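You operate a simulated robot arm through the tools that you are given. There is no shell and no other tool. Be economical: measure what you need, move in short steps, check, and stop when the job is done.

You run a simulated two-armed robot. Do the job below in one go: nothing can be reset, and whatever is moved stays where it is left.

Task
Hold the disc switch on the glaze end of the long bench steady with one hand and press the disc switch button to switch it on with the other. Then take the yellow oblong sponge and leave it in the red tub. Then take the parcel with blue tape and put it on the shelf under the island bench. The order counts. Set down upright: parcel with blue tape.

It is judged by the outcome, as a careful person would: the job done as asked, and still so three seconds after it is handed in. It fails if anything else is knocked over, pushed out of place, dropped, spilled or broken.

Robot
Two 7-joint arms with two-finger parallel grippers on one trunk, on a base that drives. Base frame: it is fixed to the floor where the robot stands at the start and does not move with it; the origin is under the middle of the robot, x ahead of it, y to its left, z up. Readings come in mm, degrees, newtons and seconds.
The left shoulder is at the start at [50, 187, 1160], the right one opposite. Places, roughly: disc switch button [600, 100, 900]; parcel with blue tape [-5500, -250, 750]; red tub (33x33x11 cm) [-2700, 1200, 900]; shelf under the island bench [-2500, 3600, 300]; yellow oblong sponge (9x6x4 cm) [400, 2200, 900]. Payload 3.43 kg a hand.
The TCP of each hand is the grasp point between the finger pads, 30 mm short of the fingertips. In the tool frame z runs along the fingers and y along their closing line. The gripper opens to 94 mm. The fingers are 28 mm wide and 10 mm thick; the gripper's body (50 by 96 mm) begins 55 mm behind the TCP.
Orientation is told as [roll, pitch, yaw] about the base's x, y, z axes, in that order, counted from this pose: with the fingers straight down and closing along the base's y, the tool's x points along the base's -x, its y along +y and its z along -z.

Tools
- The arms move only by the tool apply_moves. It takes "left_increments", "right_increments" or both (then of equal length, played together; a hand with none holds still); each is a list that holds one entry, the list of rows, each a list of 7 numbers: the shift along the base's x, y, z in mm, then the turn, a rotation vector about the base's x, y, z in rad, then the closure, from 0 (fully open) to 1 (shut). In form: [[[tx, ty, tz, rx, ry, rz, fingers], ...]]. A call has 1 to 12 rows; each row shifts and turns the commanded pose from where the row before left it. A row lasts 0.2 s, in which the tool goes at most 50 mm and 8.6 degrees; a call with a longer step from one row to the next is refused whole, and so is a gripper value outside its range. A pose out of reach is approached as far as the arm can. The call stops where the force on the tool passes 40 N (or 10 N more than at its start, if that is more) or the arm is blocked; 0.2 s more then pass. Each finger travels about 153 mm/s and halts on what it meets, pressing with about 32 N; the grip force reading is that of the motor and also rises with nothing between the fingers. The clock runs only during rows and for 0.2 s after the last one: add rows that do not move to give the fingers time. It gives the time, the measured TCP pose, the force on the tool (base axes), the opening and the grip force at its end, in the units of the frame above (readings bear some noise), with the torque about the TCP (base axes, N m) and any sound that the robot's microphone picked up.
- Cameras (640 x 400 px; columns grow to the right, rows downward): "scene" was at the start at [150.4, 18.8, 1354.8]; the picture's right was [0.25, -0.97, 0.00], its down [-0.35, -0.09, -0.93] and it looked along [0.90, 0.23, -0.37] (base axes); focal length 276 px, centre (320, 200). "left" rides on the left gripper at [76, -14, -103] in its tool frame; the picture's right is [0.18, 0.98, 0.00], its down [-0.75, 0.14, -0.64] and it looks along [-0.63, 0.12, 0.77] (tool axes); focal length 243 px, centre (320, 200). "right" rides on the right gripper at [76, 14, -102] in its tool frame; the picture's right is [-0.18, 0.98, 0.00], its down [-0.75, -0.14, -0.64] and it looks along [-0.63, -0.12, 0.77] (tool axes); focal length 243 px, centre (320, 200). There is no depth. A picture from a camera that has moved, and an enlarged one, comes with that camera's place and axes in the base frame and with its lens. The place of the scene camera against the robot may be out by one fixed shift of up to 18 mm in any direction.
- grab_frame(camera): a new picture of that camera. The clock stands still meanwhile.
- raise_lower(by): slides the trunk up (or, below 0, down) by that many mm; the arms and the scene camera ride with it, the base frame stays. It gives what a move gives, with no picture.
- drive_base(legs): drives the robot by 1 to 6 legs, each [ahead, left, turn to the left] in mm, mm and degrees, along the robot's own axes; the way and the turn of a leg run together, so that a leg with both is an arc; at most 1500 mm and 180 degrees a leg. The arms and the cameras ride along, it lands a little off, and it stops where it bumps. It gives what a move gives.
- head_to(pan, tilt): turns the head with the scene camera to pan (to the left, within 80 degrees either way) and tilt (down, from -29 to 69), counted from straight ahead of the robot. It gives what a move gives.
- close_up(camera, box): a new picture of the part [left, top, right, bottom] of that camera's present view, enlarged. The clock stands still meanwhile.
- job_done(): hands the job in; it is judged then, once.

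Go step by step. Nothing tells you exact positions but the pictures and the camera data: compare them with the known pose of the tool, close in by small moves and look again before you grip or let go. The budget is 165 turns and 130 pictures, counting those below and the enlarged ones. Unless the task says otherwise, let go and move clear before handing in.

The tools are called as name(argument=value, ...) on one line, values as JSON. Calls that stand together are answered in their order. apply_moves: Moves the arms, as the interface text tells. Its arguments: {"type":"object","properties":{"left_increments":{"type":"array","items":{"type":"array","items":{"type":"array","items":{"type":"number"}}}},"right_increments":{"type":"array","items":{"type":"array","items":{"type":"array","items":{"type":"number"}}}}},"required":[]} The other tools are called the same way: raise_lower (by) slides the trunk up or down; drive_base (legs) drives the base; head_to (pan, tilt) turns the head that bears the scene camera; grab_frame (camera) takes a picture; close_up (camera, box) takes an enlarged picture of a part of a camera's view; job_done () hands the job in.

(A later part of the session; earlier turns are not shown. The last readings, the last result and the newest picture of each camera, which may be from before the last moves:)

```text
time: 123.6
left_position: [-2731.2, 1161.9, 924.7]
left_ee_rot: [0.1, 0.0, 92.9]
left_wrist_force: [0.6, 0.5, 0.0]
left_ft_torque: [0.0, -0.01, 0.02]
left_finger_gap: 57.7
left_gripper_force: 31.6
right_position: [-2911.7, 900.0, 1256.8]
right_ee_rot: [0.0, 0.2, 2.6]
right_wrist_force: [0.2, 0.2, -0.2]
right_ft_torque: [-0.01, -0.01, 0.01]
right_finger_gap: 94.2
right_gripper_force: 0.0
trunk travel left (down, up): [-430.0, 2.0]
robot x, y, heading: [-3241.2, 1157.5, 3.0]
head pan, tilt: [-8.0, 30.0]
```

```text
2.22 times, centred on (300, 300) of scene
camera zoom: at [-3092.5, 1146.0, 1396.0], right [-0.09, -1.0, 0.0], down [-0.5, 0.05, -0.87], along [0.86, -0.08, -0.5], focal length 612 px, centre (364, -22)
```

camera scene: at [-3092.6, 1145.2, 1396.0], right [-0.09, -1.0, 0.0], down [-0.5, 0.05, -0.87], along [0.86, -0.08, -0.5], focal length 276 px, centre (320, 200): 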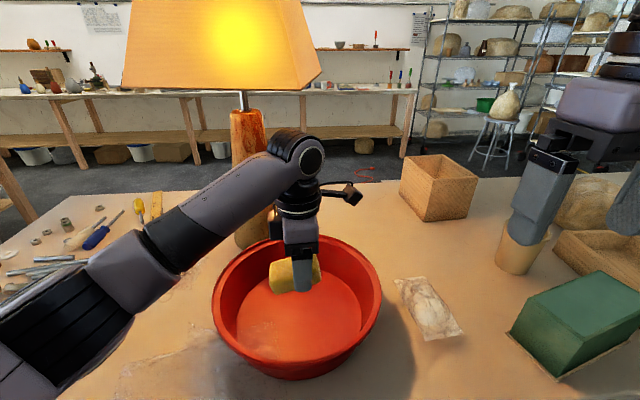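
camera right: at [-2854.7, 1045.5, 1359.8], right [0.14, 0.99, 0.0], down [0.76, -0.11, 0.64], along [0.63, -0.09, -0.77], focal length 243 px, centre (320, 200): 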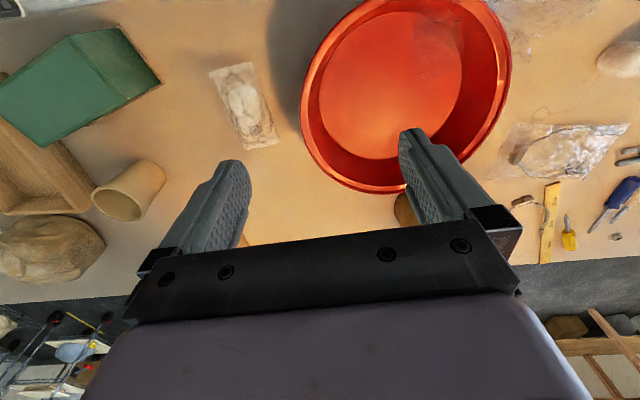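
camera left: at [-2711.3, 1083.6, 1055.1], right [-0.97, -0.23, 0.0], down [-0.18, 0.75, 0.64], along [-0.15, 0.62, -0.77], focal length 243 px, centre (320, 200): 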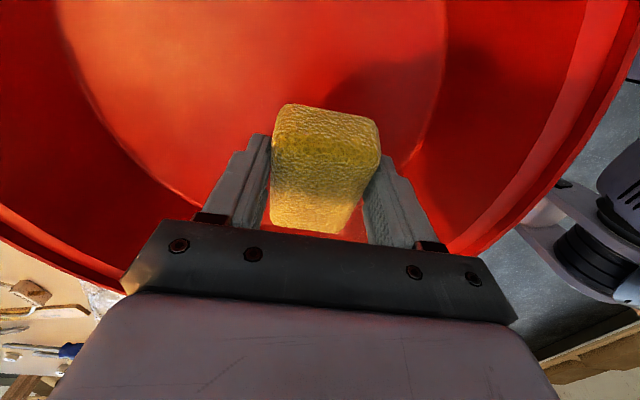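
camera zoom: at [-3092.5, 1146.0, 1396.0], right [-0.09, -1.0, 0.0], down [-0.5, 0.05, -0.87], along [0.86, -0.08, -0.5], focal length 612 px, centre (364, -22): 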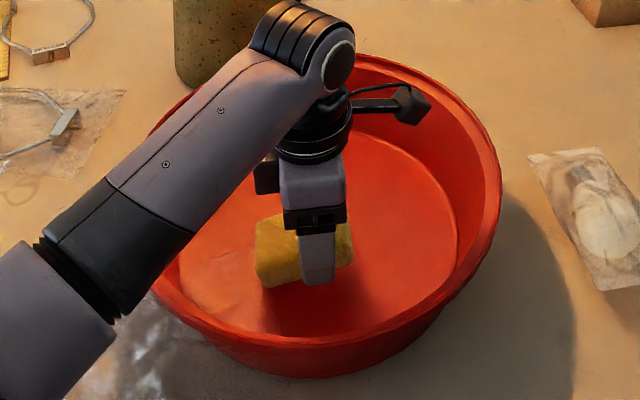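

apply_moves(left_increments=[[[0, 0, -6, 0, 0, 0, 0.6], [0, 0, -6, 0, 0, 0, 0.6], [0, 0, -5, 0, 0, 0, 0.6], [0, 0, -4, 0, 0, 0, 0.6], [0, 0, 0, 0, 0, 0, 0.6]]])

close_up(camera="scene", box=[200, 210, 400, 390])

```text
time: 124.8
left_position: [-2731.0, 1160.6, 904.9]
left_ee_rot: [-0.1, 0.0, 92.8]
left_wrist_force: [0.7, 1.0, 6.7]
left_ft_torque: [0.36, 0.09, -0.02]
left_finger_gap: 57.9
left_gripper_force: 31.9
right_position: [-2912.2, 900.1, 1256.1]
right_ee_rot: [-0.1, 0.0, 2.6]
right_wrist_force: [-0.2, -0.2, -0.5]
right_ft_torque: [0.01, 0.0, -0.01]
right_finger_gap: 94.2
right_gripper_force: 0.0
trunk travel left (down, up): [-430.0, 2.0]
robot x, y, heading: [-3241.1, 1157.1, 2.8]
head pan, tilt: [-8.0, 30.0]
```

```text
2.22 times, centred on (300, 300) of scene
camera zoom: at [-3093.1, 1146.0, 1396.2], right [-0.09, -1.0, 0.0], down [-0.5, 0.05, -0.87], along [0.86, -0.08, -0.5], focal length 612 px, centre (364, -22)
```

zoom: 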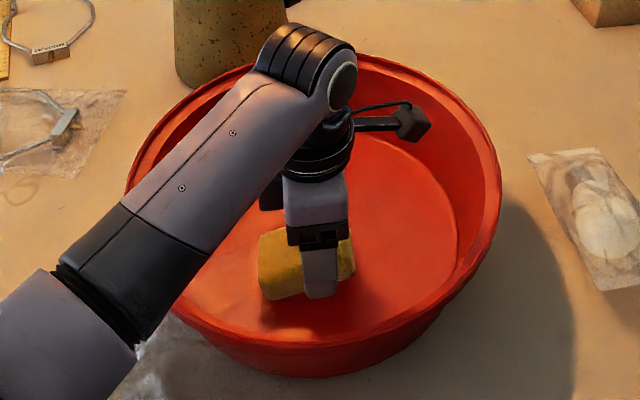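

The sponge touches the bottom (about 7 N). I'll let go and lift straight out.

apply_moves(left_increments=[[[0, 0, 0, 0, 0, 0, 0.3], [0, 0, 0, 0, 0, 0, 0.1], [0, 0, 0, 0, 0, 0, 0.1], [0, 0, 15, 0, 0, 0, 0.1], [0, 0, 25, 0, 0, 0, 0.1], [0, 0, 25, 0, 0, 0, 0.1], [0, 0, 25, 0, 0, 0, 0.1], [0, 0, 25, 0, 0, 0, 0.1], [0, 0, 25, 0, 0, 0, 0.1], [-25, 20, 15, 0, 0, 0, 0], [-25, 20, 15, 0, 0, 0, 0], [-25, 20, 15, 0, 0, 0, 0]]])

grab_frame(camera="scene")

```text
time: 127.4
left_position: [-2807.5, 1221.0, 1090.8]
left_ee_rot: [0.1, -0.1, 92.8]
left_wrist_force: [-1.0, 1.0, 0.0]
left_ft_torque: [0.0, -0.01, 0.0]
left_finger_gap: 94.1
left_gripper_force: 0.1
right_position: [-2912.4, 900.4, 1257.5]
right_ee_rot: [-0.2, 0.1, 2.7]
right_wrist_force: [-0.5, 0.3, 0.2]
right_ft_torque: [-0.02, -0.02, -0.02]
right_finger_gap: 94.3
right_gripper_force: 0.0
trunk travel left (down, up): [-430.0, 2.0]
robot x, y, heading: [-3240.5, 1156.7, 2.8]
head pan, tilt: [-8.0, 30.0]
```

```text
66 pictures are left
camera scene: at [-3093.1, 1146.7, 1396.1], right [-0.09, -1.0, 0.0], down [-0.5, 0.05, -0.87], along [0.86, -0.08, -0.5], focal length 276 px, centre (320, 200)
```

scene: 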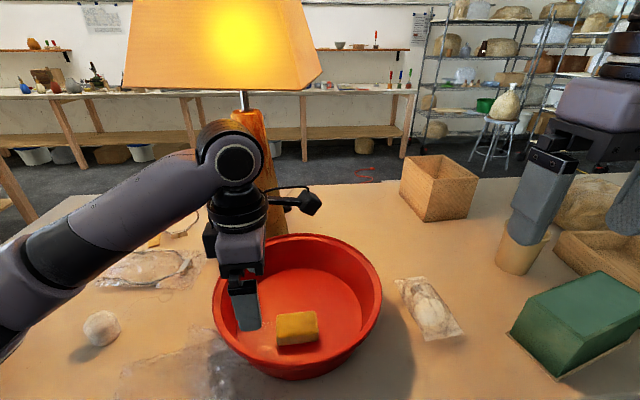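

The sponge lies in the red tub. Now the parcel: I'll retract the left hand, back away, and turn around to look toward −x.

apply_moves(left_increments=[[[-6, 4, 15, 0, 0, -0.1428, 0], [-6, 4, 15, 0, 0, -0.1428, 0], [-6, 4, 15, 0, 0, -0.1428, 0], [-6, 4, 15, 0, 0, -0.1428, 0], [-6, 4, 15, 0, 0, -0.1428, 0], [-6, 4, 15, 0, 0, -0.1428, 0], [-6, 4, 15, 0, 0, -0.1428, 0], [-6, 4, 15, 0, 0, -0.1428, 0], [-6, 4, 15, 0, 0, -0.1428, 0], [-6, 4, 15, 0, 0, -0.1428, 0], [-6, 4, 15, 0, 0, -0.1428, 0]]])

drive_base(legs=[[-250, 0, 0], [0, 0, 177]])

head_to(pan=30, tilt=15)

grab_frame(camera="scene")

```text
time: 129.8
left_position: [-2872.4, 1264.5, 1254.9]
left_ee_rot: [0.0, -0.1, 2.6]
left_wrist_force: [0.0, -0.1, 0.6]
left_ft_torque: [0.01, -0.01, 0.0]
left_finger_gap: 93.8
left_gripper_force: 0.1
right_position: [-2912.2, 900.3, 1257.8]
right_ee_rot: [0.0, 0.1, 2.6]
right_wrist_force: [0.3, -0.6, -1.1]
right_ft_torque: [0.02, 0.0, -0.01]
right_finger_gap: 93.6
right_gripper_force: 0.1
trunk travel left (down, up): [-430.0, 2.0]
robot x, y, heading: [-3246.0, 1156.7, 2.6]
head pan, tilt: [-8.0, 30.0]
```

```text
time: 138.7
left_position: [-3869.3, 1074.7, 1255.2]
left_ee_rot: [0.0, 0.0, 177.0]
left_wrist_force: [0.0, -1.6, 0.1]
left_ft_torque: [0.01, -0.01, 0.02]
left_finger_gap: 93.8
left_gripper_force: 0.1
right_position: [-3792.3, 1433.4, 1256.6]
right_ee_rot: [0.1, 0.2, 177.0]
right_wrist_force: [-0.5, -0.5, -0.7]
right_ft_torque: [0.01, 0.01, 0.03]
right_finger_gap: 94.1
right_gripper_force: 0.1
trunk travel left (down, up): [-430.0, 2.0]
robot x, y, heading: [-3488.0, 1145.9, 177.0]
head pan, tilt: [-8.0, 30.0]
```

```text
time: 139.8
left_position: [-3869.1, 1076.2, 1254.2]
left_ee_rot: [0.0, 0.0, 177.1]
left_wrist_force: [-0.7, 0.7, 0.2]
left_ft_torque: [0.0, 0.01, 0.02]
left_finger_gap: 94.1
left_gripper_force: 0.1
right_position: [-3793.5, 1433.0, 1256.8]
right_ee_rot: [0.0, 0.2, 176.9]
right_wrist_force: [-0.4, 0.7, 1.0]
right_ft_torque: [0.01, 0.01, -0.01]
right_finger_gap: 94.1
right_gripper_force: 0.1
trunk travel left (down, up): [-430.0, 2.0]
robot x, y, heading: [-3488.7, 1145.8, 177.2]
head pan, tilt: [30.0, 15.0]
```

```text
65 pictures are left
camera scene: at [-3629.1, 1101.5, 1420.2], right [-0.45, 0.89, 0.0], down [0.23, 0.12, -0.97], along [-0.86, -0.44, -0.26], focal length 276 px, centre (320, 200)
```

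scene: 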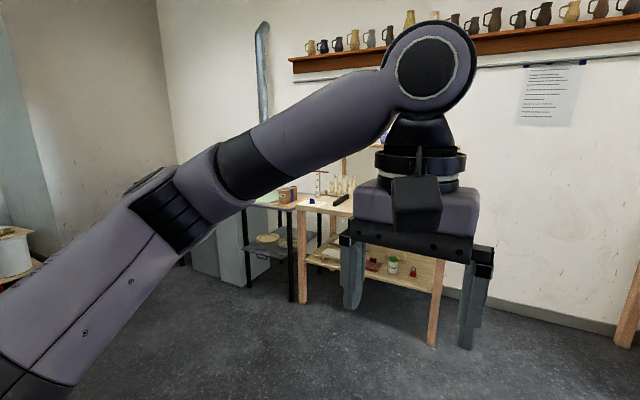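

The small black table next to the wooden one matches the parcel's place. I'll zoom in there.

close_up(camera="scene", box=[220, 160, 380, 260])

```text
4.00 times, centred on (300, 210) of scene
camera zoom: at [-3629.1, 1101.5, 1420.2], right [-0.45, 0.89, 0.0], down [0.23, 0.12, -0.97], along [-0.86, -0.44, -0.26], focal length 1102 px, centre (400, 160)
```

zoom: 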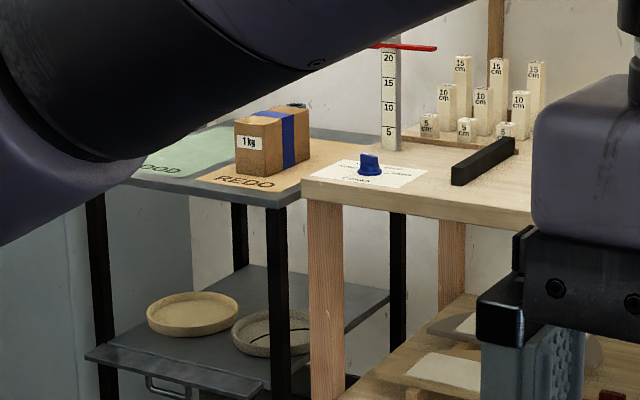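

The parcel (brown, blue tape, "1 kg") stands on a trolley left of the wooden table. I'll drive forward in the open area and look to the left before sliding over.

drive_base(legs=[[900, 0, 3]])

head_to(pan=70, tilt=25)

grab_frame(camera="scene")

```text
time: 144.5
left_position: [-4763.2, 1086.7, 1254.7]
left_ee_rot: [0.0, 0.0, 179.6]
left_wrist_force: [-0.5, 0.1, -0.7]
left_ft_torque: [0.03, -0.02, -0.03]
left_finger_gap: 94.0
left_gripper_force: 0.0
right_position: [-4701.6, 1447.8, 1256.1]
right_ee_rot: [0.0, 0.3, 179.4]
right_wrist_force: [-0.4, 0.1, -0.1]
right_ft_torque: [0.04, 0.01, -0.01]
right_finger_gap: 94.1
right_gripper_force: 0.1
trunk travel left (down, up): [-430.0, 2.0]
robot x, y, heading: [-4387.8, 1172.8, 179.6]
head pan, tilt: [30.0, 15.0]
```

```text
time: 145.6
left_position: [-4762.0, 1086.2, 1254.1]
left_ee_rot: [0.0, 0.0, 179.5]
left_wrist_force: [0.6, 1.0, 0.6]
left_ft_torque: [0.0, 0.03, -0.04]
left_finger_gap: 94.0
left_gripper_force: 0.0
right_position: [-4702.4, 1447.6, 1256.5]
right_ee_rot: [0.0, 0.0, 179.4]
right_wrist_force: [0.8, 0.1, 0.0]
right_ft_torque: [0.0, 0.01, 0.01]
right_finger_gap: 93.8
right_gripper_force: 0.1
trunk travel left (down, up): [-430.0, 2.0]
robot x, y, heading: [-4385.1, 1174.3, 179.3]
head pan, tilt: [70.0, 25.0]
```

```text
63 pictures are left
camera scene: at [-4474.7, 1083.1, 1404.0], right [-0.94, 0.35, 0.0], down [0.15, 0.4, -0.91], along [-0.32, -0.85, -0.42], focal length 276 px, centre (320, 200)
```

scene: 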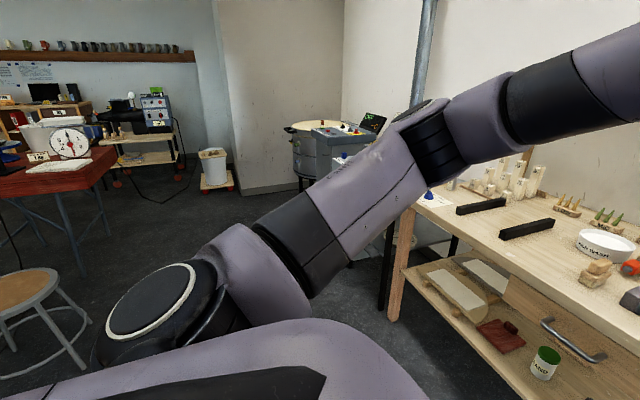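

The floor between is clear. I'll slide 1350 mm toward −y to stand in front of the trolley.

drive_base(legs=[[0, 1350, 0]])

head_to(pan=5, tilt=28)

grab_frame(camera="scene")

```text
time: 152.1
left_position: [-4790.3, -202.7, 1254.6]
left_ee_rot: [0.0, 0.0, 178.3]
left_wrist_force: [-1.0, 0.7, 0.2]
left_ft_torque: [0.03, 0.01, 0.0]
left_finger_gap: 93.8
left_gripper_force: 0.1
right_position: [-4722.0, 157.7, 1256.8]
right_ee_rot: [0.1, 0.1, 178.2]
right_wrist_force: [-0.3, -0.3, -0.3]
right_ft_torque: [0.0, -0.01, 0.0]
right_finger_gap: 93.8
right_gripper_force: 0.0
trunk travel left (down, up): [-430.0, 2.0]
robot x, y, heading: [-4408.1, -123.2, 178.3]
head pan, tilt: [70.0, 25.0]
```

```text
time: 153.4
left_position: [-4789.9, -201.8, 1254.9]
left_ee_rot: [0.0, 0.0, 178.4]
left_wrist_force: [0.4, 0.1, 0.7]
left_ft_torque: [0.01, 0.02, -0.01]
left_finger_gap: 93.8
left_gripper_force: 0.0
right_position: [-4722.1, 157.3, 1257.2]
right_ee_rot: [-0.1, 0.1, 178.2]
right_wrist_force: [-0.2, 0.1, 0.1]
right_ft_torque: [-0.01, 0.03, 0.02]
right_finger_gap: 94.0
right_gripper_force: 0.1
trunk travel left (down, up): [-430.0, 2.0]
robot x, y, heading: [-4407.8, -121.0, 178.3]
head pan, tilt: [5.0, 28.0]
```

```text
62 pictures are left
camera scene: at [-4559.0, -131.3, 1399.2], right [-0.06, 1.0, 0.0], down [0.47, 0.03, -0.88], along [-0.88, -0.05, -0.47], focal length 276 px, centre (320, 200)
```

scene: 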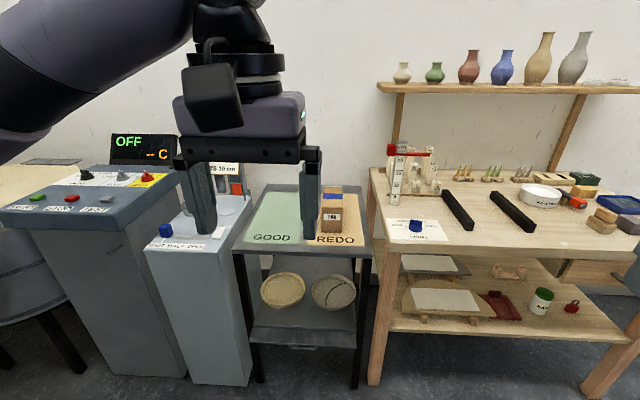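

The parcel stands on the "REDO" half of the trolley. I'll zoom in to measure it.

close_up(camera="scene", box=[292, 170, 388, 260])

```text
4.44 times, centred on (340, 215) of scene
camera zoom: at [-4559.0, -131.3, 1399.2], right [-0.06, 1.0, 0.0], down [0.47, 0.03, -0.88], along [-0.88, -0.05, -0.47], focal length 1224 px, centre (231, 133)
```

zoom: 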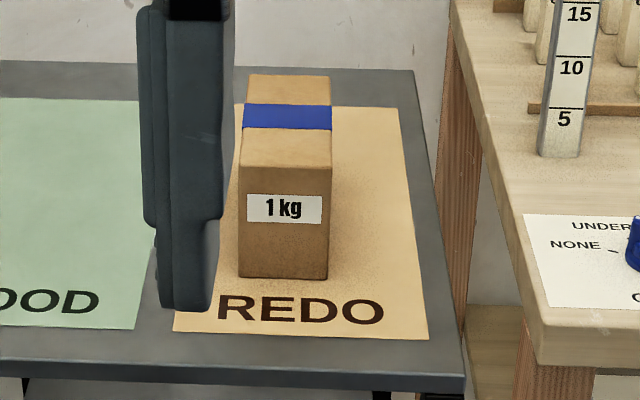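

The parcel is about 80 mm wide (y), 110 mm tall and 170 mm long (x), so I can grip it across y from above. I'll drive up to the trolley.

drive_base(legs=[[600, -70, 1.7]])

head_to(pan=10, tilt=40)

grab_frame(camera="scene")

grab_frame(camera="left")

```text
time: 156.4
left_position: [-5304.8, -135.9, 1255.1]
left_ee_rot: [0.1, 0.1, 179.9]
left_wrist_force: [0.9, 0.4, 0.0]
left_ft_torque: [0.02, 0.01, 0.0]
left_finger_gap: 94.0
left_gripper_force: 0.1
right_position: [-5246.3, 226.5, 1256.3]
right_ee_rot: [0.0, 0.1, 179.5]
right_wrist_force: [0.9, 0.7, -0.4]
right_ft_torque: [0.02, 0.05, 0.02]
right_finger_gap: 94.0
right_gripper_force: 0.2
trunk travel left (down, up): [-430.0, 2.0]
robot x, y, heading: [-4932.6, -48.7, 179.7]
head pan, tilt: [5.0, 28.0]
stopped in leg 1: the robot was blocked; the commanded pose is now the measured one
```

```text
time: 157.1
left_position: [-5306.8, -136.0, 1254.9]
left_ee_rot: [0.1, 0.1, 179.9]
left_wrist_force: [-1.0, -1.3, 0.4]
left_ft_torque: [-0.03, 0.01, 0.03]
left_finger_gap: 93.8
left_gripper_force: 0.0
right_position: [-5248.5, 226.1, 1256.3]
right_ee_rot: [0.0, 0.4, 179.6]
right_wrist_force: [0.6, -0.2, 0.3]
right_ft_torque: [-0.01, 0.0, -0.02]
right_finger_gap: 94.1
right_gripper_force: 0.1
trunk travel left (down, up): [-430.0, 2.0]
robot x, y, heading: [-4931.7, -49.6, 179.5]
head pan, tilt: [10.0, 40.0]
```

```text
60 pictures are left
camera scene: at [-5071.1, -66.6, 1380.7], right [-0.17, 0.99, 0.0], down [0.63, 0.11, -0.77], along [-0.76, -0.13, -0.64], focal length 276 px, centre (320, 200)
```

scene: 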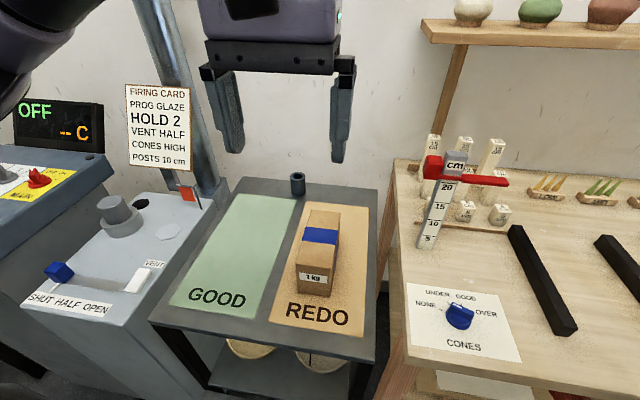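

```text
59 pictures are left
camera left: at [-5230.9, -121.6, 1357.5], right [0.18, -0.98, 0.0], down [-0.75, -0.14, 0.64], along [-0.63, -0.12, -0.77], focal length 243 px, centre (320, 200)
```

left: 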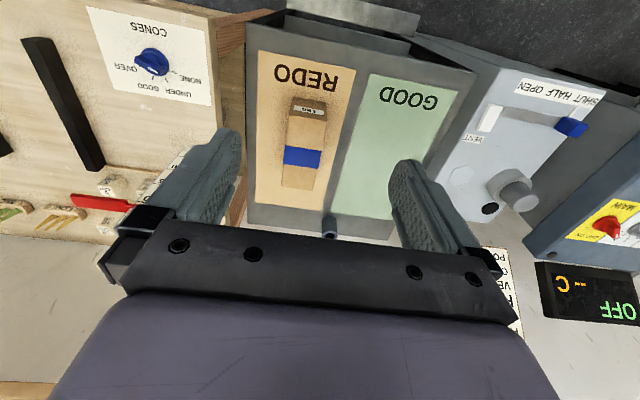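

The base stopped at the trolley's front but nothing looks disturbed. The parcel is within reach at about (−5510, −137). I'll ease back 20 mm off the contact and bring the left hand above the parcel.

drive_base(legs=[[-20, 0, 0]])

apply_moves(left_increments=[[[-24, 0, -18, 0, 0, 0, 0], [-24, 0, -18, 0, 0, 0, 0], [-24, 0, -18, 0, 0, 0, 0], [-24, 0, -18, 0, 0, 0, 0], [-24, 0, -18, 0, 0, 0, 0], [-24, 0, -18, 0, 0, 0, 0], [-24, 0, -18, 0, 0, 0, 0], [-24, 0, -18, 0, 0, 0, 0], [-24, 0, -18, 0, 0, 0, 0], [0, 0, -30, 0, 0, 0, 0], [0, 0, -30, 0, 0, 0, 0], [0, 0, 0, 0, 0, 0, 0]]])

grab_frame(camera="left")

grab_frame(camera="scene")

```text
time: 157.9
left_position: [-5287.0, -136.3, 1253.3]
left_ee_rot: [0.1, 0.0, 179.9]
left_wrist_force: [-0.2, 0.1, -0.5]
left_ft_torque: [0.04, 0.03, 0.0]
left_finger_gap: 93.8
left_gripper_force: 0.1
right_position: [-5227.9, 225.1, 1255.7]
right_ee_rot: [-0.1, 0.2, 179.6]
right_wrist_force: [0.7, 0.2, -0.4]
right_ft_torque: [-0.02, 0.01, -0.01]
right_finger_gap: 94.3
right_gripper_force: 0.1
trunk travel left (down, up): [-430.0, 2.0]
robot x, y, heading: [-4910.2, -48.8, 179.6]
head pan, tilt: [10.0, 40.0]
```

```text
time: 160.5
left_position: [-5503.3, -139.4, 1031.9]
left_ee_rot: [0.1, 0.1, 179.9]
left_wrist_force: [0.2, -0.1, 0.6]
left_ft_torque: [0.02, -0.02, 0.01]
left_finger_gap: 93.9
left_gripper_force: 0.0
right_position: [-5227.1, 226.3, 1256.8]
right_ee_rot: [-0.1, 0.4, 179.6]
right_wrist_force: [1.1, -0.6, 0.9]
right_ft_torque: [-0.01, 0.02, -0.01]
right_finger_gap: 94.1
right_gripper_force: 0.0
trunk travel left (down, up): [-430.0, 2.0]
robot x, y, heading: [-4910.8, -48.4, 179.7]
head pan, tilt: [10.0, 40.0]
```

```text
58 pictures are left
camera left: at [-5426.4, -123.8, 1134.8], right [0.18, -0.98, 0.0], down [-0.75, -0.14, 0.64], along [-0.63, -0.12, -0.77], focal length 243 px, centre (320, 200)
```

left: 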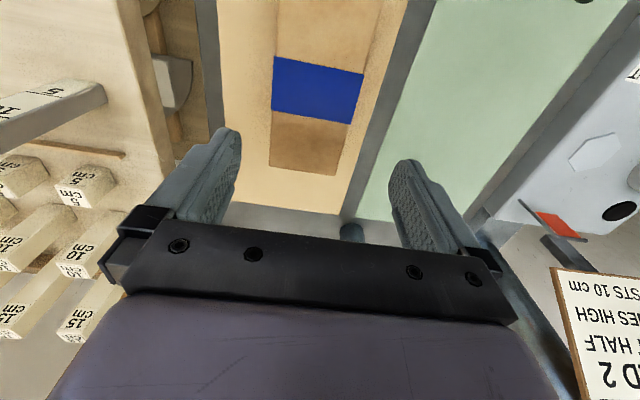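

```text
57 pictures are left
camera scene: at [-5051.1, -67.0, 1380.7], right [-0.17, 0.99, 0.0], down [0.63, 0.11, -0.77], along [-0.76, -0.13, -0.64], focal length 276 px, centre (320, 200)
```

scene: 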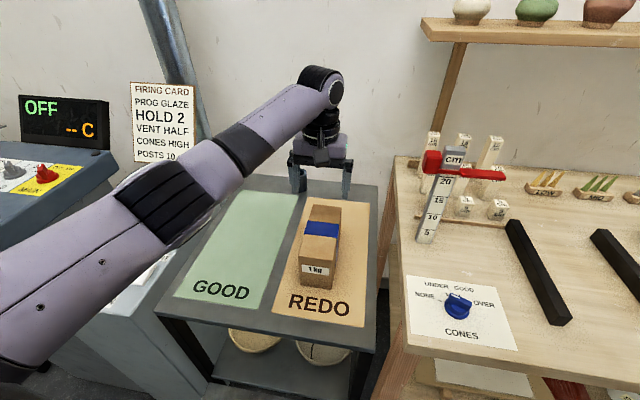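

From several views the parcel is about 74 mm wide, centred at (−5490, −133), with its top at z≈915 and bottom at 808. I'll align and lower to just above it.

apply_moves(left_increments=[[[13, 6, -20, 0, 0, 0, 0], [0, 0, -25, 0, 0, 0, 0], [0, 0, -25, 0, 0, 0, 0], [0, 0, -7, 0, 0, 0, 0], [0, 0, 0, 0, 0, 0, 0]]])

grab_frame(camera="left")

close_up(camera="scene", box=[260, 140, 388, 300])

```text
time: 161.7
left_position: [-5489.0, -131.0, 954.1]
left_ee_rot: [0.1, 0.1, 179.9]
left_wrist_force: [0.2, -0.2, 0.1]
left_ft_torque: [-0.03, 0.0, 0.01]
left_finger_gap: 93.9
left_gripper_force: 0.1
right_position: [-5228.8, 224.7, 1256.2]
right_ee_rot: [0.0, 0.2, 179.6]
right_wrist_force: [-0.7, 0.0, 0.2]
right_ft_torque: [-0.02, 0.0, 0.02]
right_finger_gap: 94.1
right_gripper_force: 0.0
trunk travel left (down, up): [-430.0, 2.0]
robot x, y, heading: [-4912.1, -47.6, 179.7]
head pan, tilt: [10.0, 40.0]
```

```text
56 pictures are left
camera left: at [-5413.1, -115.8, 1057.6], right [0.18, -0.98, 0.0], down [-0.75, -0.14, 0.64], along [-0.63, -0.12, -0.77], focal length 243 px, centre (320, 200)
```

left: 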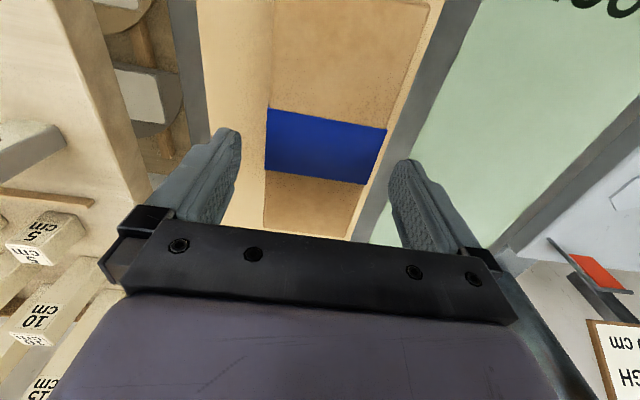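

```text
2.50 times, centred on (324, 220) of scene
camera zoom: at [-5051.2, -67.0, 1380.7], right [-0.17, 0.99, 0.0], down [0.63, 0.11, -0.77], along [-0.76, -0.13, -0.64], focal length 689 px, centre (310, 150)
```

zoom: 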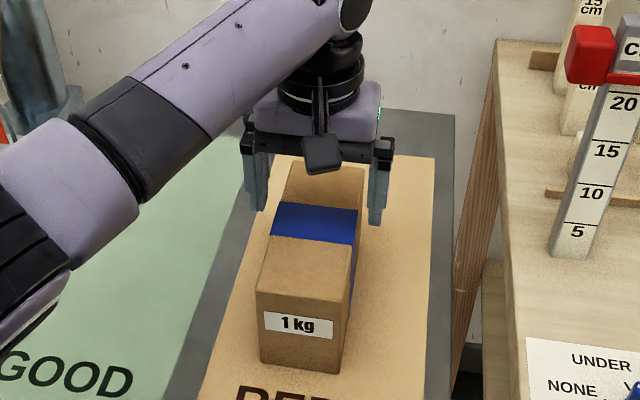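

The parcel is centred at y≈−134.5, so I'll shift −3.5 mm, lower over it and then grip.

apply_moves(left_increments=[[[0, -3.5, 0, 0, 0, 0, 0], [0, 0, -15, 0, 0, 0, 0], [0, 0, -15, 0, 0, 0, 0], [0, 0, -15, 0, 0, 0, 0], [0, 0, -15, 0, 0, 0, 0], [0, 0, -9, 0, 0, 0, 0], [0, 0, 0, 0, 0, 0, 0], [0, 0, 0, 0, 0, 0, 0.15], [0, 0, 0, 0, 0, 0, 0.25], [0, 0, 0, 0, 0, 0, 0.35], [0, 0, 0, 0, 0, 0, 0.4]]])

grab_frame(camera="left")

```text
time: 164.1
left_position: [-5490.3, -134.6, 884.4]
left_ee_rot: [0.1, 0.1, 179.9]
left_wrist_force: [0.5, 3.0, -1.2]
left_ft_torque: [0.52, 0.12, -0.1]
left_finger_gap: 79.4
left_gripper_force: 32.0
right_position: [-5229.3, 224.0, 1256.4]
right_ee_rot: [-0.1, 0.4, 179.6]
right_wrist_force: [0.1, -0.6, 0.3]
right_ft_torque: [0.0, 0.02, 0.0]
right_finger_gap: 93.7
right_gripper_force: 0.0
trunk travel left (down, up): [-430.0, 2.0]
robot x, y, heading: [-4910.7, -47.9, 179.8]
head pan, tilt: [10.0, 40.0]
```

```text
54 pictures are left
camera left: at [-5414.4, -119.8, 989.6], right [0.18, -0.98, 0.0], down [-0.75, -0.14, 0.64], along [-0.63, -0.12, -0.77], focal length 243 px, centre (320, 200)
```

left: 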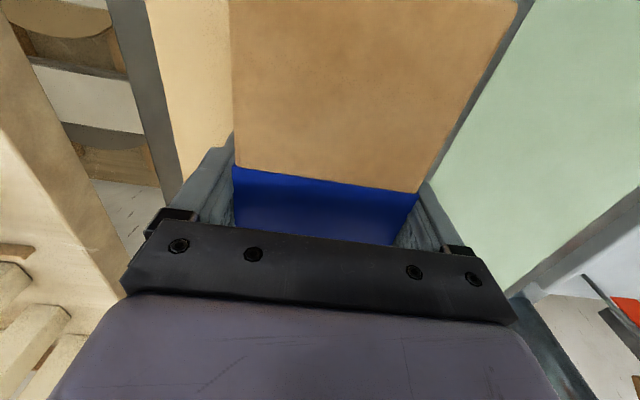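

Gripped at 79 mm across the tape. I'll lift slowly and check that it holds level.

apply_moves(left_increments=[[[0, 0, 4, 0, 0, 0, 0.5], [0, 0, 8, 0, 0, 0, 0.5], [0, 0, 12, 0, 0, 0, 0.5], [0, 0, 15, 0, 0, 0, 0.5], [0, 0, 15, 0, 0, 0, 0.5], [0, 0, 0, 0, 0, 0, 0.5]]])

grab_frame(camera="scene")

```text
time: 165.5
left_position: [-5489.7, -133.7, 939.2]
left_ee_rot: [0.2, 0.2, 179.9]
left_wrist_force: [0.1, 0.3, -9.7]
left_ft_torque: [-0.01, -0.02, -0.01]
left_finger_gap: 79.5
left_gripper_force: 32.5
right_position: [-5229.4, 224.9, 1256.0]
right_ee_rot: [-0.1, 0.3, 179.6]
right_wrist_force: [-0.6, 0.3, 0.4]
right_ft_torque: [0.0, 0.01, 0.02]
right_finger_gap: 93.8
right_gripper_force: 0.1
trunk travel left (down, up): [-430.0, 2.0]
robot x, y, heading: [-4909.9, -50.5, 179.9]
head pan, tilt: [10.0, 40.0]
```

```text
53 pictures are left
camera scene: at [-5052.3, -67.2, 1380.5], right [-0.17, 0.99, 0.0], down [0.63, 0.11, -0.77], along [-0.75, -0.13, -0.64], focal length 276 px, centre (320, 200)
```

scene: 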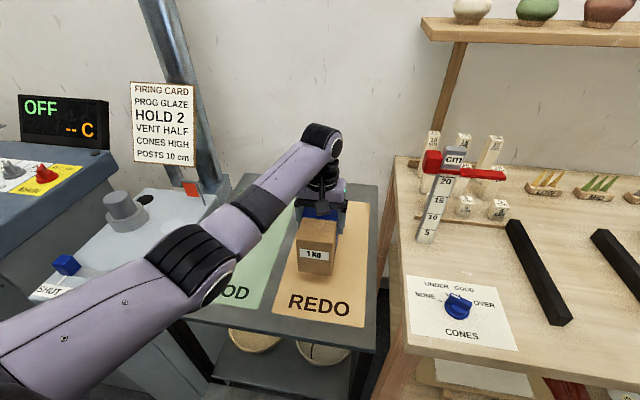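

The parcel hangs level (9.7 N, no torque). I'll raise and draw it in, then back away from the trolley and turn to face +y.

apply_moves(left_increments=[[[0, 0, 20, 0, 0, 0, 0.5], [0, 0, 25, 0, 0, 0, 0.5], [0, 0, 25, 0, 0, 0, 0.5], [0, 0, 25, 0, 0, 0, 0.5], [0, 0, 25, 0, 0, 0, 0.5], [25, 0, 20, 0, 0, 0, 0.5], [25, 0, 20, 0, 0, 0, 0.5], [25, 0, 0, 0, 0, 0, 0.5], [25, 0, 0, 0, 0, 0, 0.5], [25, 0, 0, 0, 0, 0, 0.5], [25, 0, 0, 0, 0, 0, 0.5], [25, 0, 0, 0, 0, 0, 0.5]]])

drive_base(legs=[[-480, 0, 0], [0, 0, -90]])

head_to(pan=-10, tilt=18)

grab_frame(camera="scene")

```text
time: 168.1
left_position: [-5315.8, -134.1, 1097.5]
left_ee_rot: [0.1, 0.1, 180.0]
left_wrist_force: [0.2, 0.5, -9.2]
left_ft_torque: [-0.02, -0.05, -0.01]
left_finger_gap: 79.3
left_gripper_force: 32.1
right_position: [-5228.7, 224.0, 1255.5]
right_ee_rot: [0.0, 0.2, 179.7]
right_wrist_force: [-0.5, -0.2, 0.5]
right_ft_torque: [-0.04, 0.0, 0.03]
right_finger_gap: 94.0
right_gripper_force: 0.0
trunk travel left (down, up): [-430.0, 2.0]
robot x, y, heading: [-4911.5, -52.1, 179.6]
head pan, tilt: [10.0, 40.0]
```

```text
time: 174.7
left_position: [-4534.3, 348.6, 1097.5]
left_ee_rot: [0.0, 0.2, 93.4]
left_wrist_force: [0.1, -0.9, -9.8]
left_ft_torque: [-0.05, -0.01, -0.03]
left_finger_gap: 79.8
left_gripper_force: 31.7
right_position: [-4171.9, 283.0, 1256.6]
right_ee_rot: [0.0, 0.3, 93.2]
right_wrist_force: [0.2, -0.1, -0.2]
right_ft_torque: [0.03, -0.02, -0.02]
right_finger_gap: 93.9
right_gripper_force: 0.0
trunk travel left (down, up): [-430.0, 2.0]
robot x, y, heading: [-4425.9, -50.2, 93.2]
head pan, tilt: [10.0, 40.0]
```

```text
time: 175.6
left_position: [-4534.5, 348.8, 1099.0]
left_ee_rot: [0.1, 0.2, 93.5]
left_wrist_force: [0.3, -0.2, -9.3]
left_ft_torque: [-0.01, 0.03, 0.02]
left_finger_gap: 79.3
left_gripper_force: 32.1
right_position: [-4171.1, 283.9, 1256.6]
right_ee_rot: [-0.1, 0.3, 93.2]
right_wrist_force: [-0.5, 0.2, -0.6]
right_ft_torque: [0.01, -0.02, 0.02]
right_finger_gap: 94.3
right_gripper_force: 0.1
trunk travel left (down, up): [-430.0, 2.0]
robot x, y, heading: [-4426.3, -51.7, 93.4]
head pan, tilt: [-10.0, 18.0]
```

```text
52 pictures are left
camera scene: at [-4415.2, 96.3, 1415.1], right [0.99, -0.12, 0.0], down [-0.04, -0.31, -0.95], along [0.11, 0.94, -0.31], focal length 276 px, centre (320, 200)
```

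scene: 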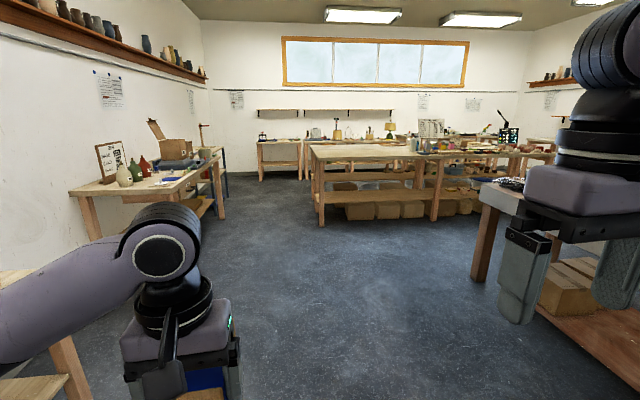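

The floor ahead is clear and the island's left bay shelf looks empty. I'll zoom in on it.

close_up(camera="scene", box=[290, 120, 530, 240])

```text
2.67 times, centred on (410, 180) of scene
camera zoom: at [-4415.2, 96.3, 1415.1], right [0.99, -0.12, 0.0], down [-0.04, -0.31, -0.95], along [0.11, 0.94, -0.31], focal length 734 px, centre (80, 253)
```

zoom: 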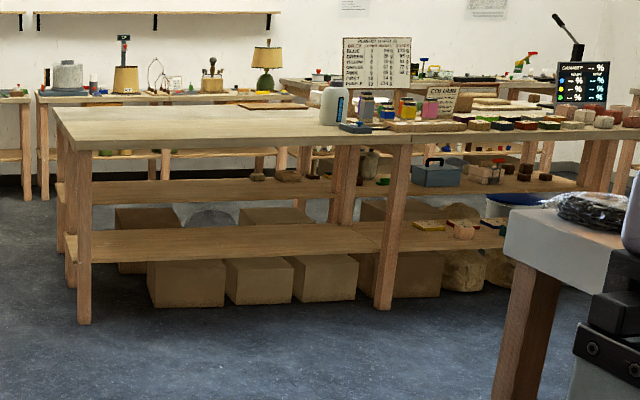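

The lower board of the island at z≈300 is empty in the left bay, but there seems to be another board above it. I'll drive up in front of it for a better look.

drive_base(legs=[[0, 0, -3.4], [1500, 0, 0], [800, 0, 0], [0, -850, 0]])

head_to(pan=0, tilt=35)

grab_frame(camera="scene")

```text
time: 191.3
left_position: [-3588.1, 2597.4, 1097.5]
left_ee_rot: [0.1, 0.2, 87.8]
left_wrist_force: [0.0, -0.4, -8.9]
left_ft_torque: [-0.03, -0.01, 0.0]
left_finger_gap: 79.7
left_gripper_force: 31.1
right_position: [-3234.0, 2496.4, 1255.6]
right_ee_rot: [0.1, 0.3, 87.6]
right_wrist_force: [0.6, 1.0, -0.9]
right_ft_torque: [-0.02, 0.04, -0.01]
right_finger_gap: 94.0
right_gripper_force: 0.1
trunk travel left (down, up): [-430.0, 2.0]
robot x, y, heading: [-3515.6, 2189.4, 87.7]
head pan, tilt: [-10.0, 18.0]
```

```text
time: 192.1
left_position: [-3588.9, 2597.4, 1097.0]
left_ee_rot: [0.2, 0.2, 87.9]
left_wrist_force: [0.8, 0.8, -10.1]
left_ft_torque: [0.04, 0.01, 0.03]
left_finger_gap: 79.2
left_gripper_force: 32.7
right_position: [-3234.0, 2498.1, 1255.3]
right_ee_rot: [-0.2, 0.3, 87.6]
right_wrist_force: [0.7, -0.1, 0.1]
right_ft_torque: [-0.01, 0.0, -0.05]
right_finger_gap: 93.9
right_gripper_force: 0.1
trunk travel left (down, up): [-430.0, 2.0]
robot x, y, heading: [-3520.1, 2186.5, 87.5]
head pan, tilt: [0.0, 35.0]
```

```text
50 pictures are left
camera scene: at [-3510.4, 2332.4, 1388.2], right [1.0, -0.04, 0.0], down [-0.02, -0.57, -0.82], along [0.03, 0.82, -0.57], focal length 276 px, centre (320, 200)
```

scene: 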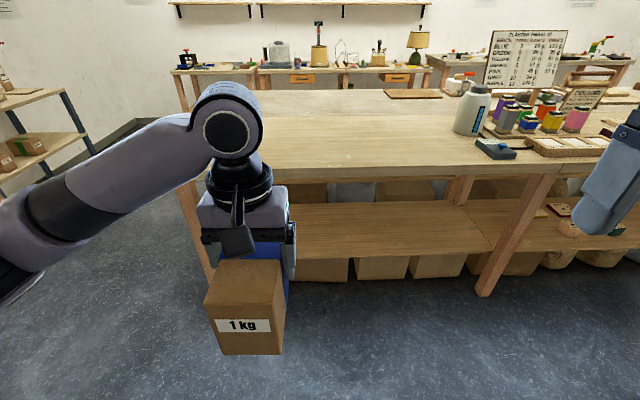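

I'll lower the trunk to see under the bench.

raise_lower(by=-400)

head_to(pan=-12, tilt=18)

grab_frame(camera="scene")

```text
time: 195.9
left_position: [-3587.3, 2597.4, 698.1]
left_ee_rot: [0.1, 0.2, 87.8]
left_wrist_force: [0.3, 0.4, -9.5]
left_ft_torque: [0.0, -0.01, -0.01]
left_finger_gap: 79.2
left_gripper_force: 32.4
right_position: [-3234.2, 2498.6, 854.8]
right_ee_rot: [-0.1, 0.3, 87.6]
right_wrist_force: [0.2, 0.1, -0.4]
right_ft_torque: [0.0, 0.0, 0.02]
right_finger_gap: 94.1
right_gripper_force: 0.0
trunk travel left (down, up): [-30.0, 402.0]
robot x, y, heading: [-3514.7, 2187.4, 87.7]
head pan, tilt: [0.0, 35.0]
```

```text
time: 196.8
left_position: [-3588.4, 2597.5, 697.4]
left_ee_rot: [0.1, 0.2, 87.7]
left_wrist_force: [0.5, 0.3, -9.6]
left_ft_torque: [0.01, -0.01, 0.02]
left_finger_gap: 79.5
left_gripper_force: 31.6
right_position: [-3234.1, 2497.2, 855.7]
right_ee_rot: [-0.1, 0.2, 87.6]
right_wrist_force: [0.4, 0.3, 0.7]
right_ft_torque: [0.0, -0.01, 0.0]
right_finger_gap: 94.1
right_gripper_force: 0.1
trunk travel left (down, up): [-30.0, 402.0]
robot x, y, heading: [-3518.1, 2188.6, 87.3]
head pan, tilt: [-12.0, 18.0]
```

```text
49 pictures are left
camera scene: at [-3490.9, 2334.6, 1015.1], right [0.97, -0.25, 0.0], down [-0.08, -0.3, -0.95], along [0.24, 0.92, -0.31], focal length 276 px, centre (320, 200)
```

scene: 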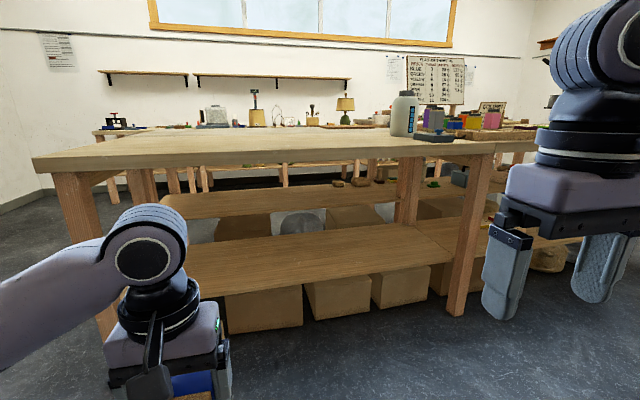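

The shelf's front edge is at y≈3395 and the area in front of the set-back upper board is open. I'll turn the parcel so its long side runs along x, lower it to just above shelf height, and tuck the right hand back and up before driving in.

apply_moves(left_increments=[[[-5, 0, -15, 0, 0, 0.1428, 0.5], [-5, 0, -15, 0, 0, 0.1428, 0.5], [-5, 0, -15, 0, 0, 0.1428, 0.5], [-5, 0, -15, 0, 0, 0.1428, 0.5], [-5, 0, -15, 0, 0, 0.1428, 0.5], [-5, 0, -15, 0, 0, 0.1428, 0.5], [-5, 0, -15, 0, 0, 0.1428, 0.5], [-5, 0, -15, 0, 0, 0.1428, 0.5], [-5, 0, -15, 0, 0, 0.1428, 0.5], [-5, 0, -15, 0, 0, 0.1428, 0.5], [-5, 0, -15, 0, 0, 0.1428, 0.5]]], right_increments=[[[0, -13, 15, 0, 0, 0, 0], [0, -13, 15, 0, 0, 0, 0], [0, -13, 15, 0, 0, 0, 0], [0, -13, 15, 0, 0, 0, 0], [0, -13, 15, 0, 0, 0, 0], [0, -13, 15, 0, 0, 0, 0], [0, -13, 15, 0, 0, 0, 0], [0, -13, 15, 0, 0, 0, 0], [0, -13, 15, 0, 0, 0, 0], [0, -13, 15, 0, 0, 0, 0], [0, 0, 0, 0, 0, 0, 0]]])

raise_lower(by=-30)

apply_moves(left_increments=[[[0, 0, -20, 0, 0, 0, 0.5], [0, 0, -20, 0, 0, 0, 0.5], [0, 0, -20, 0, 0, 0, 0.5], [0, 0, -20, 0, 0, 0, 0.5], [0, 0, -17, 0, 0, 0, 0.5], [0, 0, 0, 0, 0, 0, 0.5]]])

grab_frame(camera="scene")

grab_frame(camera="left")

```text
time: 199.2
left_position: [-3642.1, 2597.9, 534.6]
left_ee_rot: [0.2, 0.1, 178.0]
left_wrist_force: [-0.7, 0.4, -10.4]
left_ft_torque: [-0.01, 0.0, -0.02]
left_finger_gap: 79.4
left_gripper_force: 32.1
right_position: [-3274.2, 2387.4, 967.6]
right_ee_rot: [0.0, 0.3, 87.7]
right_wrist_force: [0.5, -0.5, -0.2]
right_ft_torque: [-0.02, 0.05, 0.01]
right_finger_gap: 93.9
right_gripper_force: 0.1
right hand out of reach, approached as far as the arm can: row 7, 8, 9, 10
trunk travel left (down, up): [-30.0, 402.0]
robot x, y, heading: [-3517.5, 2190.7, 87.6]
head pan, tilt: [-12.0, 18.0]
```

```text
time: 199.9
left_position: [-3642.8, 2598.0, 503.3]
left_ee_rot: [0.2, 0.1, 177.9]
left_wrist_force: [-0.6, 1.1, -10.3]
left_ft_torque: [-0.01, -0.02, 0.03]
left_finger_gap: 79.2
left_gripper_force: 31.8
right_position: [-3273.4, 2386.4, 937.4]
right_ee_rot: [0.0, 0.3, 87.6]
right_wrist_force: [-0.1, 0.6, -1.1]
right_ft_torque: [0.0, 0.04, 0.01]
right_finger_gap: 93.9
right_gripper_force: 0.0
trunk travel left (down, up): [0.0, 432.0]
robot x, y, heading: [-3516.6, 2188.9, 87.5]
head pan, tilt: [-12.0, 18.0]
```

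```text
time: 201.3
left_position: [-3643.5, 2598.6, 405.7]
left_ee_rot: [0.2, 0.0, 177.8]
left_wrist_force: [0.7, -0.1, -10.1]
left_ft_torque: [-0.02, 0.01, 0.01]
left_finger_gap: 79.3
left_gripper_force: 31.5
right_position: [-3273.3, 2387.3, 937.8]
right_ee_rot: [0.1, 0.3, 87.6]
right_wrist_force: [-0.9, 0.4, 0.4]
right_ft_torque: [-0.01, 0.01, -0.02]
right_finger_gap: 93.9
right_gripper_force: 0.1
trunk travel left (down, up): [0.0, 432.0]
robot x, y, heading: [-3518.8, 2190.9, 87.5]
head pan, tilt: [-12.0, 18.0]
```

```text
48 pictures are left
camera scene: at [-3491.0, 2334.6, 985.2], right [0.97, -0.25, 0.0], down [-0.08, -0.3, -0.95], along [0.24, 0.92, -0.31], focal length 276 px, centre (320, 200)
```

scene: 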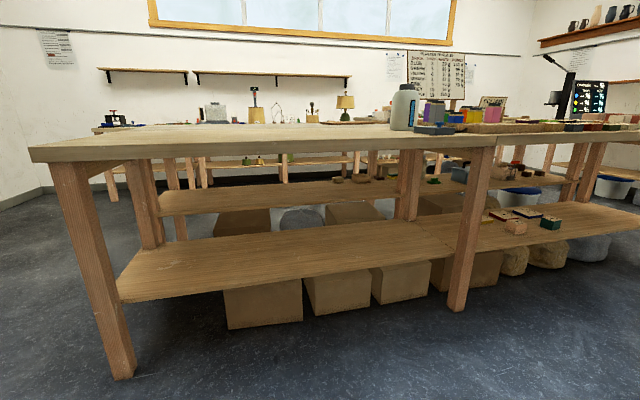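

```text
47 pictures are left
camera left: at [-3566.4, 2611.4, 510.0], right [0.15, -0.99, 0.0], down [-0.76, -0.11, 0.64], along [-0.63, -0.1, -0.77], focal length 243 px, centre (320, 200)
```

left: 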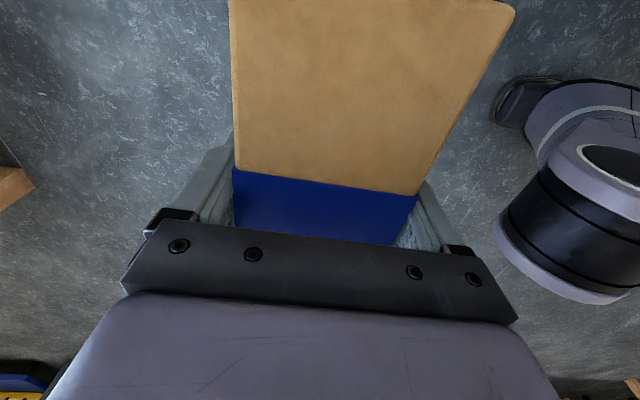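

Everything checks out. The bench underside is at about z≈850, the lower shelf at z≈300 from y≈3375 back, and the second board is well behind. I'll drive forward with the parcel kept low.

drive_base(legs=[[0, 0, 2.5], [620, 0, 0]])

head_to(pan=15, tilt=45)

grab_frame(camera="scene")

grab_frame(camera="left")

```text
time: 205.1
left_position: [-3653.0, 3199.7, 406.2]
left_ee_rot: [0.2, 0.1, 179.6]
left_wrist_force: [0.6, -0.6, -10.4]
left_ft_torque: [0.02, 0.0, -0.02]
left_finger_gap: 79.5
left_gripper_force: 32.1
right_position: [-3277.9, 2999.4, 937.7]
right_ee_rot: [0.0, 0.3, 89.3]
right_wrist_force: [0.4, 0.6, 1.1]
right_ft_torque: [-0.03, 0.02, -0.02]
right_finger_gap: 94.0
right_gripper_force: 0.1
trunk travel left (down, up): [0.0, 432.0]
robot x, y, heading: [-3512.9, 2792.2, 89.3]
head pan, tilt: [-12.0, 18.0]
```

```text
time: 206.0
left_position: [-3652.4, 3198.2, 406.6]
left_ee_rot: [0.2, 0.0, 179.6]
left_wrist_force: [0.4, 0.1, -9.8]
left_ft_torque: [-0.03, 0.01, 0.01]
left_finger_gap: 79.4
left_gripper_force: 32.1
right_position: [-3277.2, 2999.0, 936.9]
right_ee_rot: [0.1, 0.3, 89.3]
right_wrist_force: [-0.5, -0.3, 0.0]
right_ft_torque: [0.01, -0.02, -0.03]
right_finger_gap: 94.3
right_gripper_force: 0.1
trunk travel left (down, up): [0.0, 432.0]
robot x, y, heading: [-3517.8, 2795.7, 89.4]
head pan, tilt: [15.0, 45.0]
```

```text
46 pictures are left
camera scene: at [-3533.5, 2926.5, 943.4], right [0.97, 0.25, 0.0], down [0.18, -0.69, -0.71], along [-0.18, 0.69, -0.71], focal length 276 px, centre (320, 200)
```

scene: 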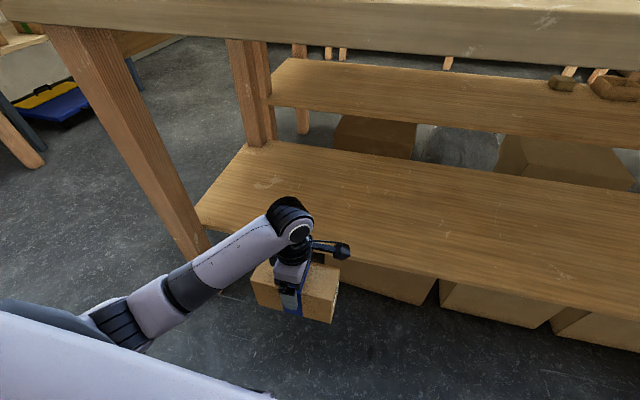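

```text
45 pictures are left
camera left: at [-3576.8, 3213.1, 510.1], right [0.18, -0.98, 0.0], down [-0.76, -0.13, 0.64], along [-0.63, -0.12, -0.77], focal length 243 px, centre (320, 200)
```

left: 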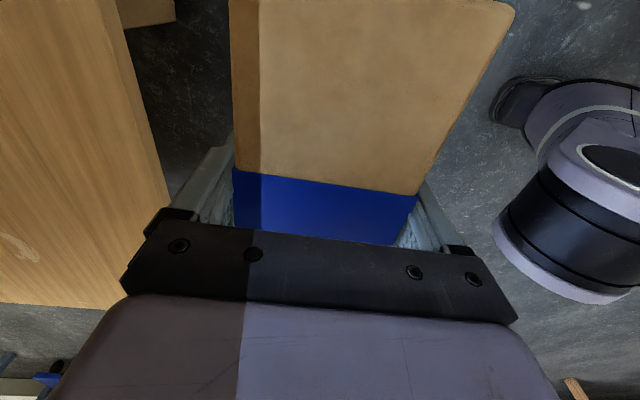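

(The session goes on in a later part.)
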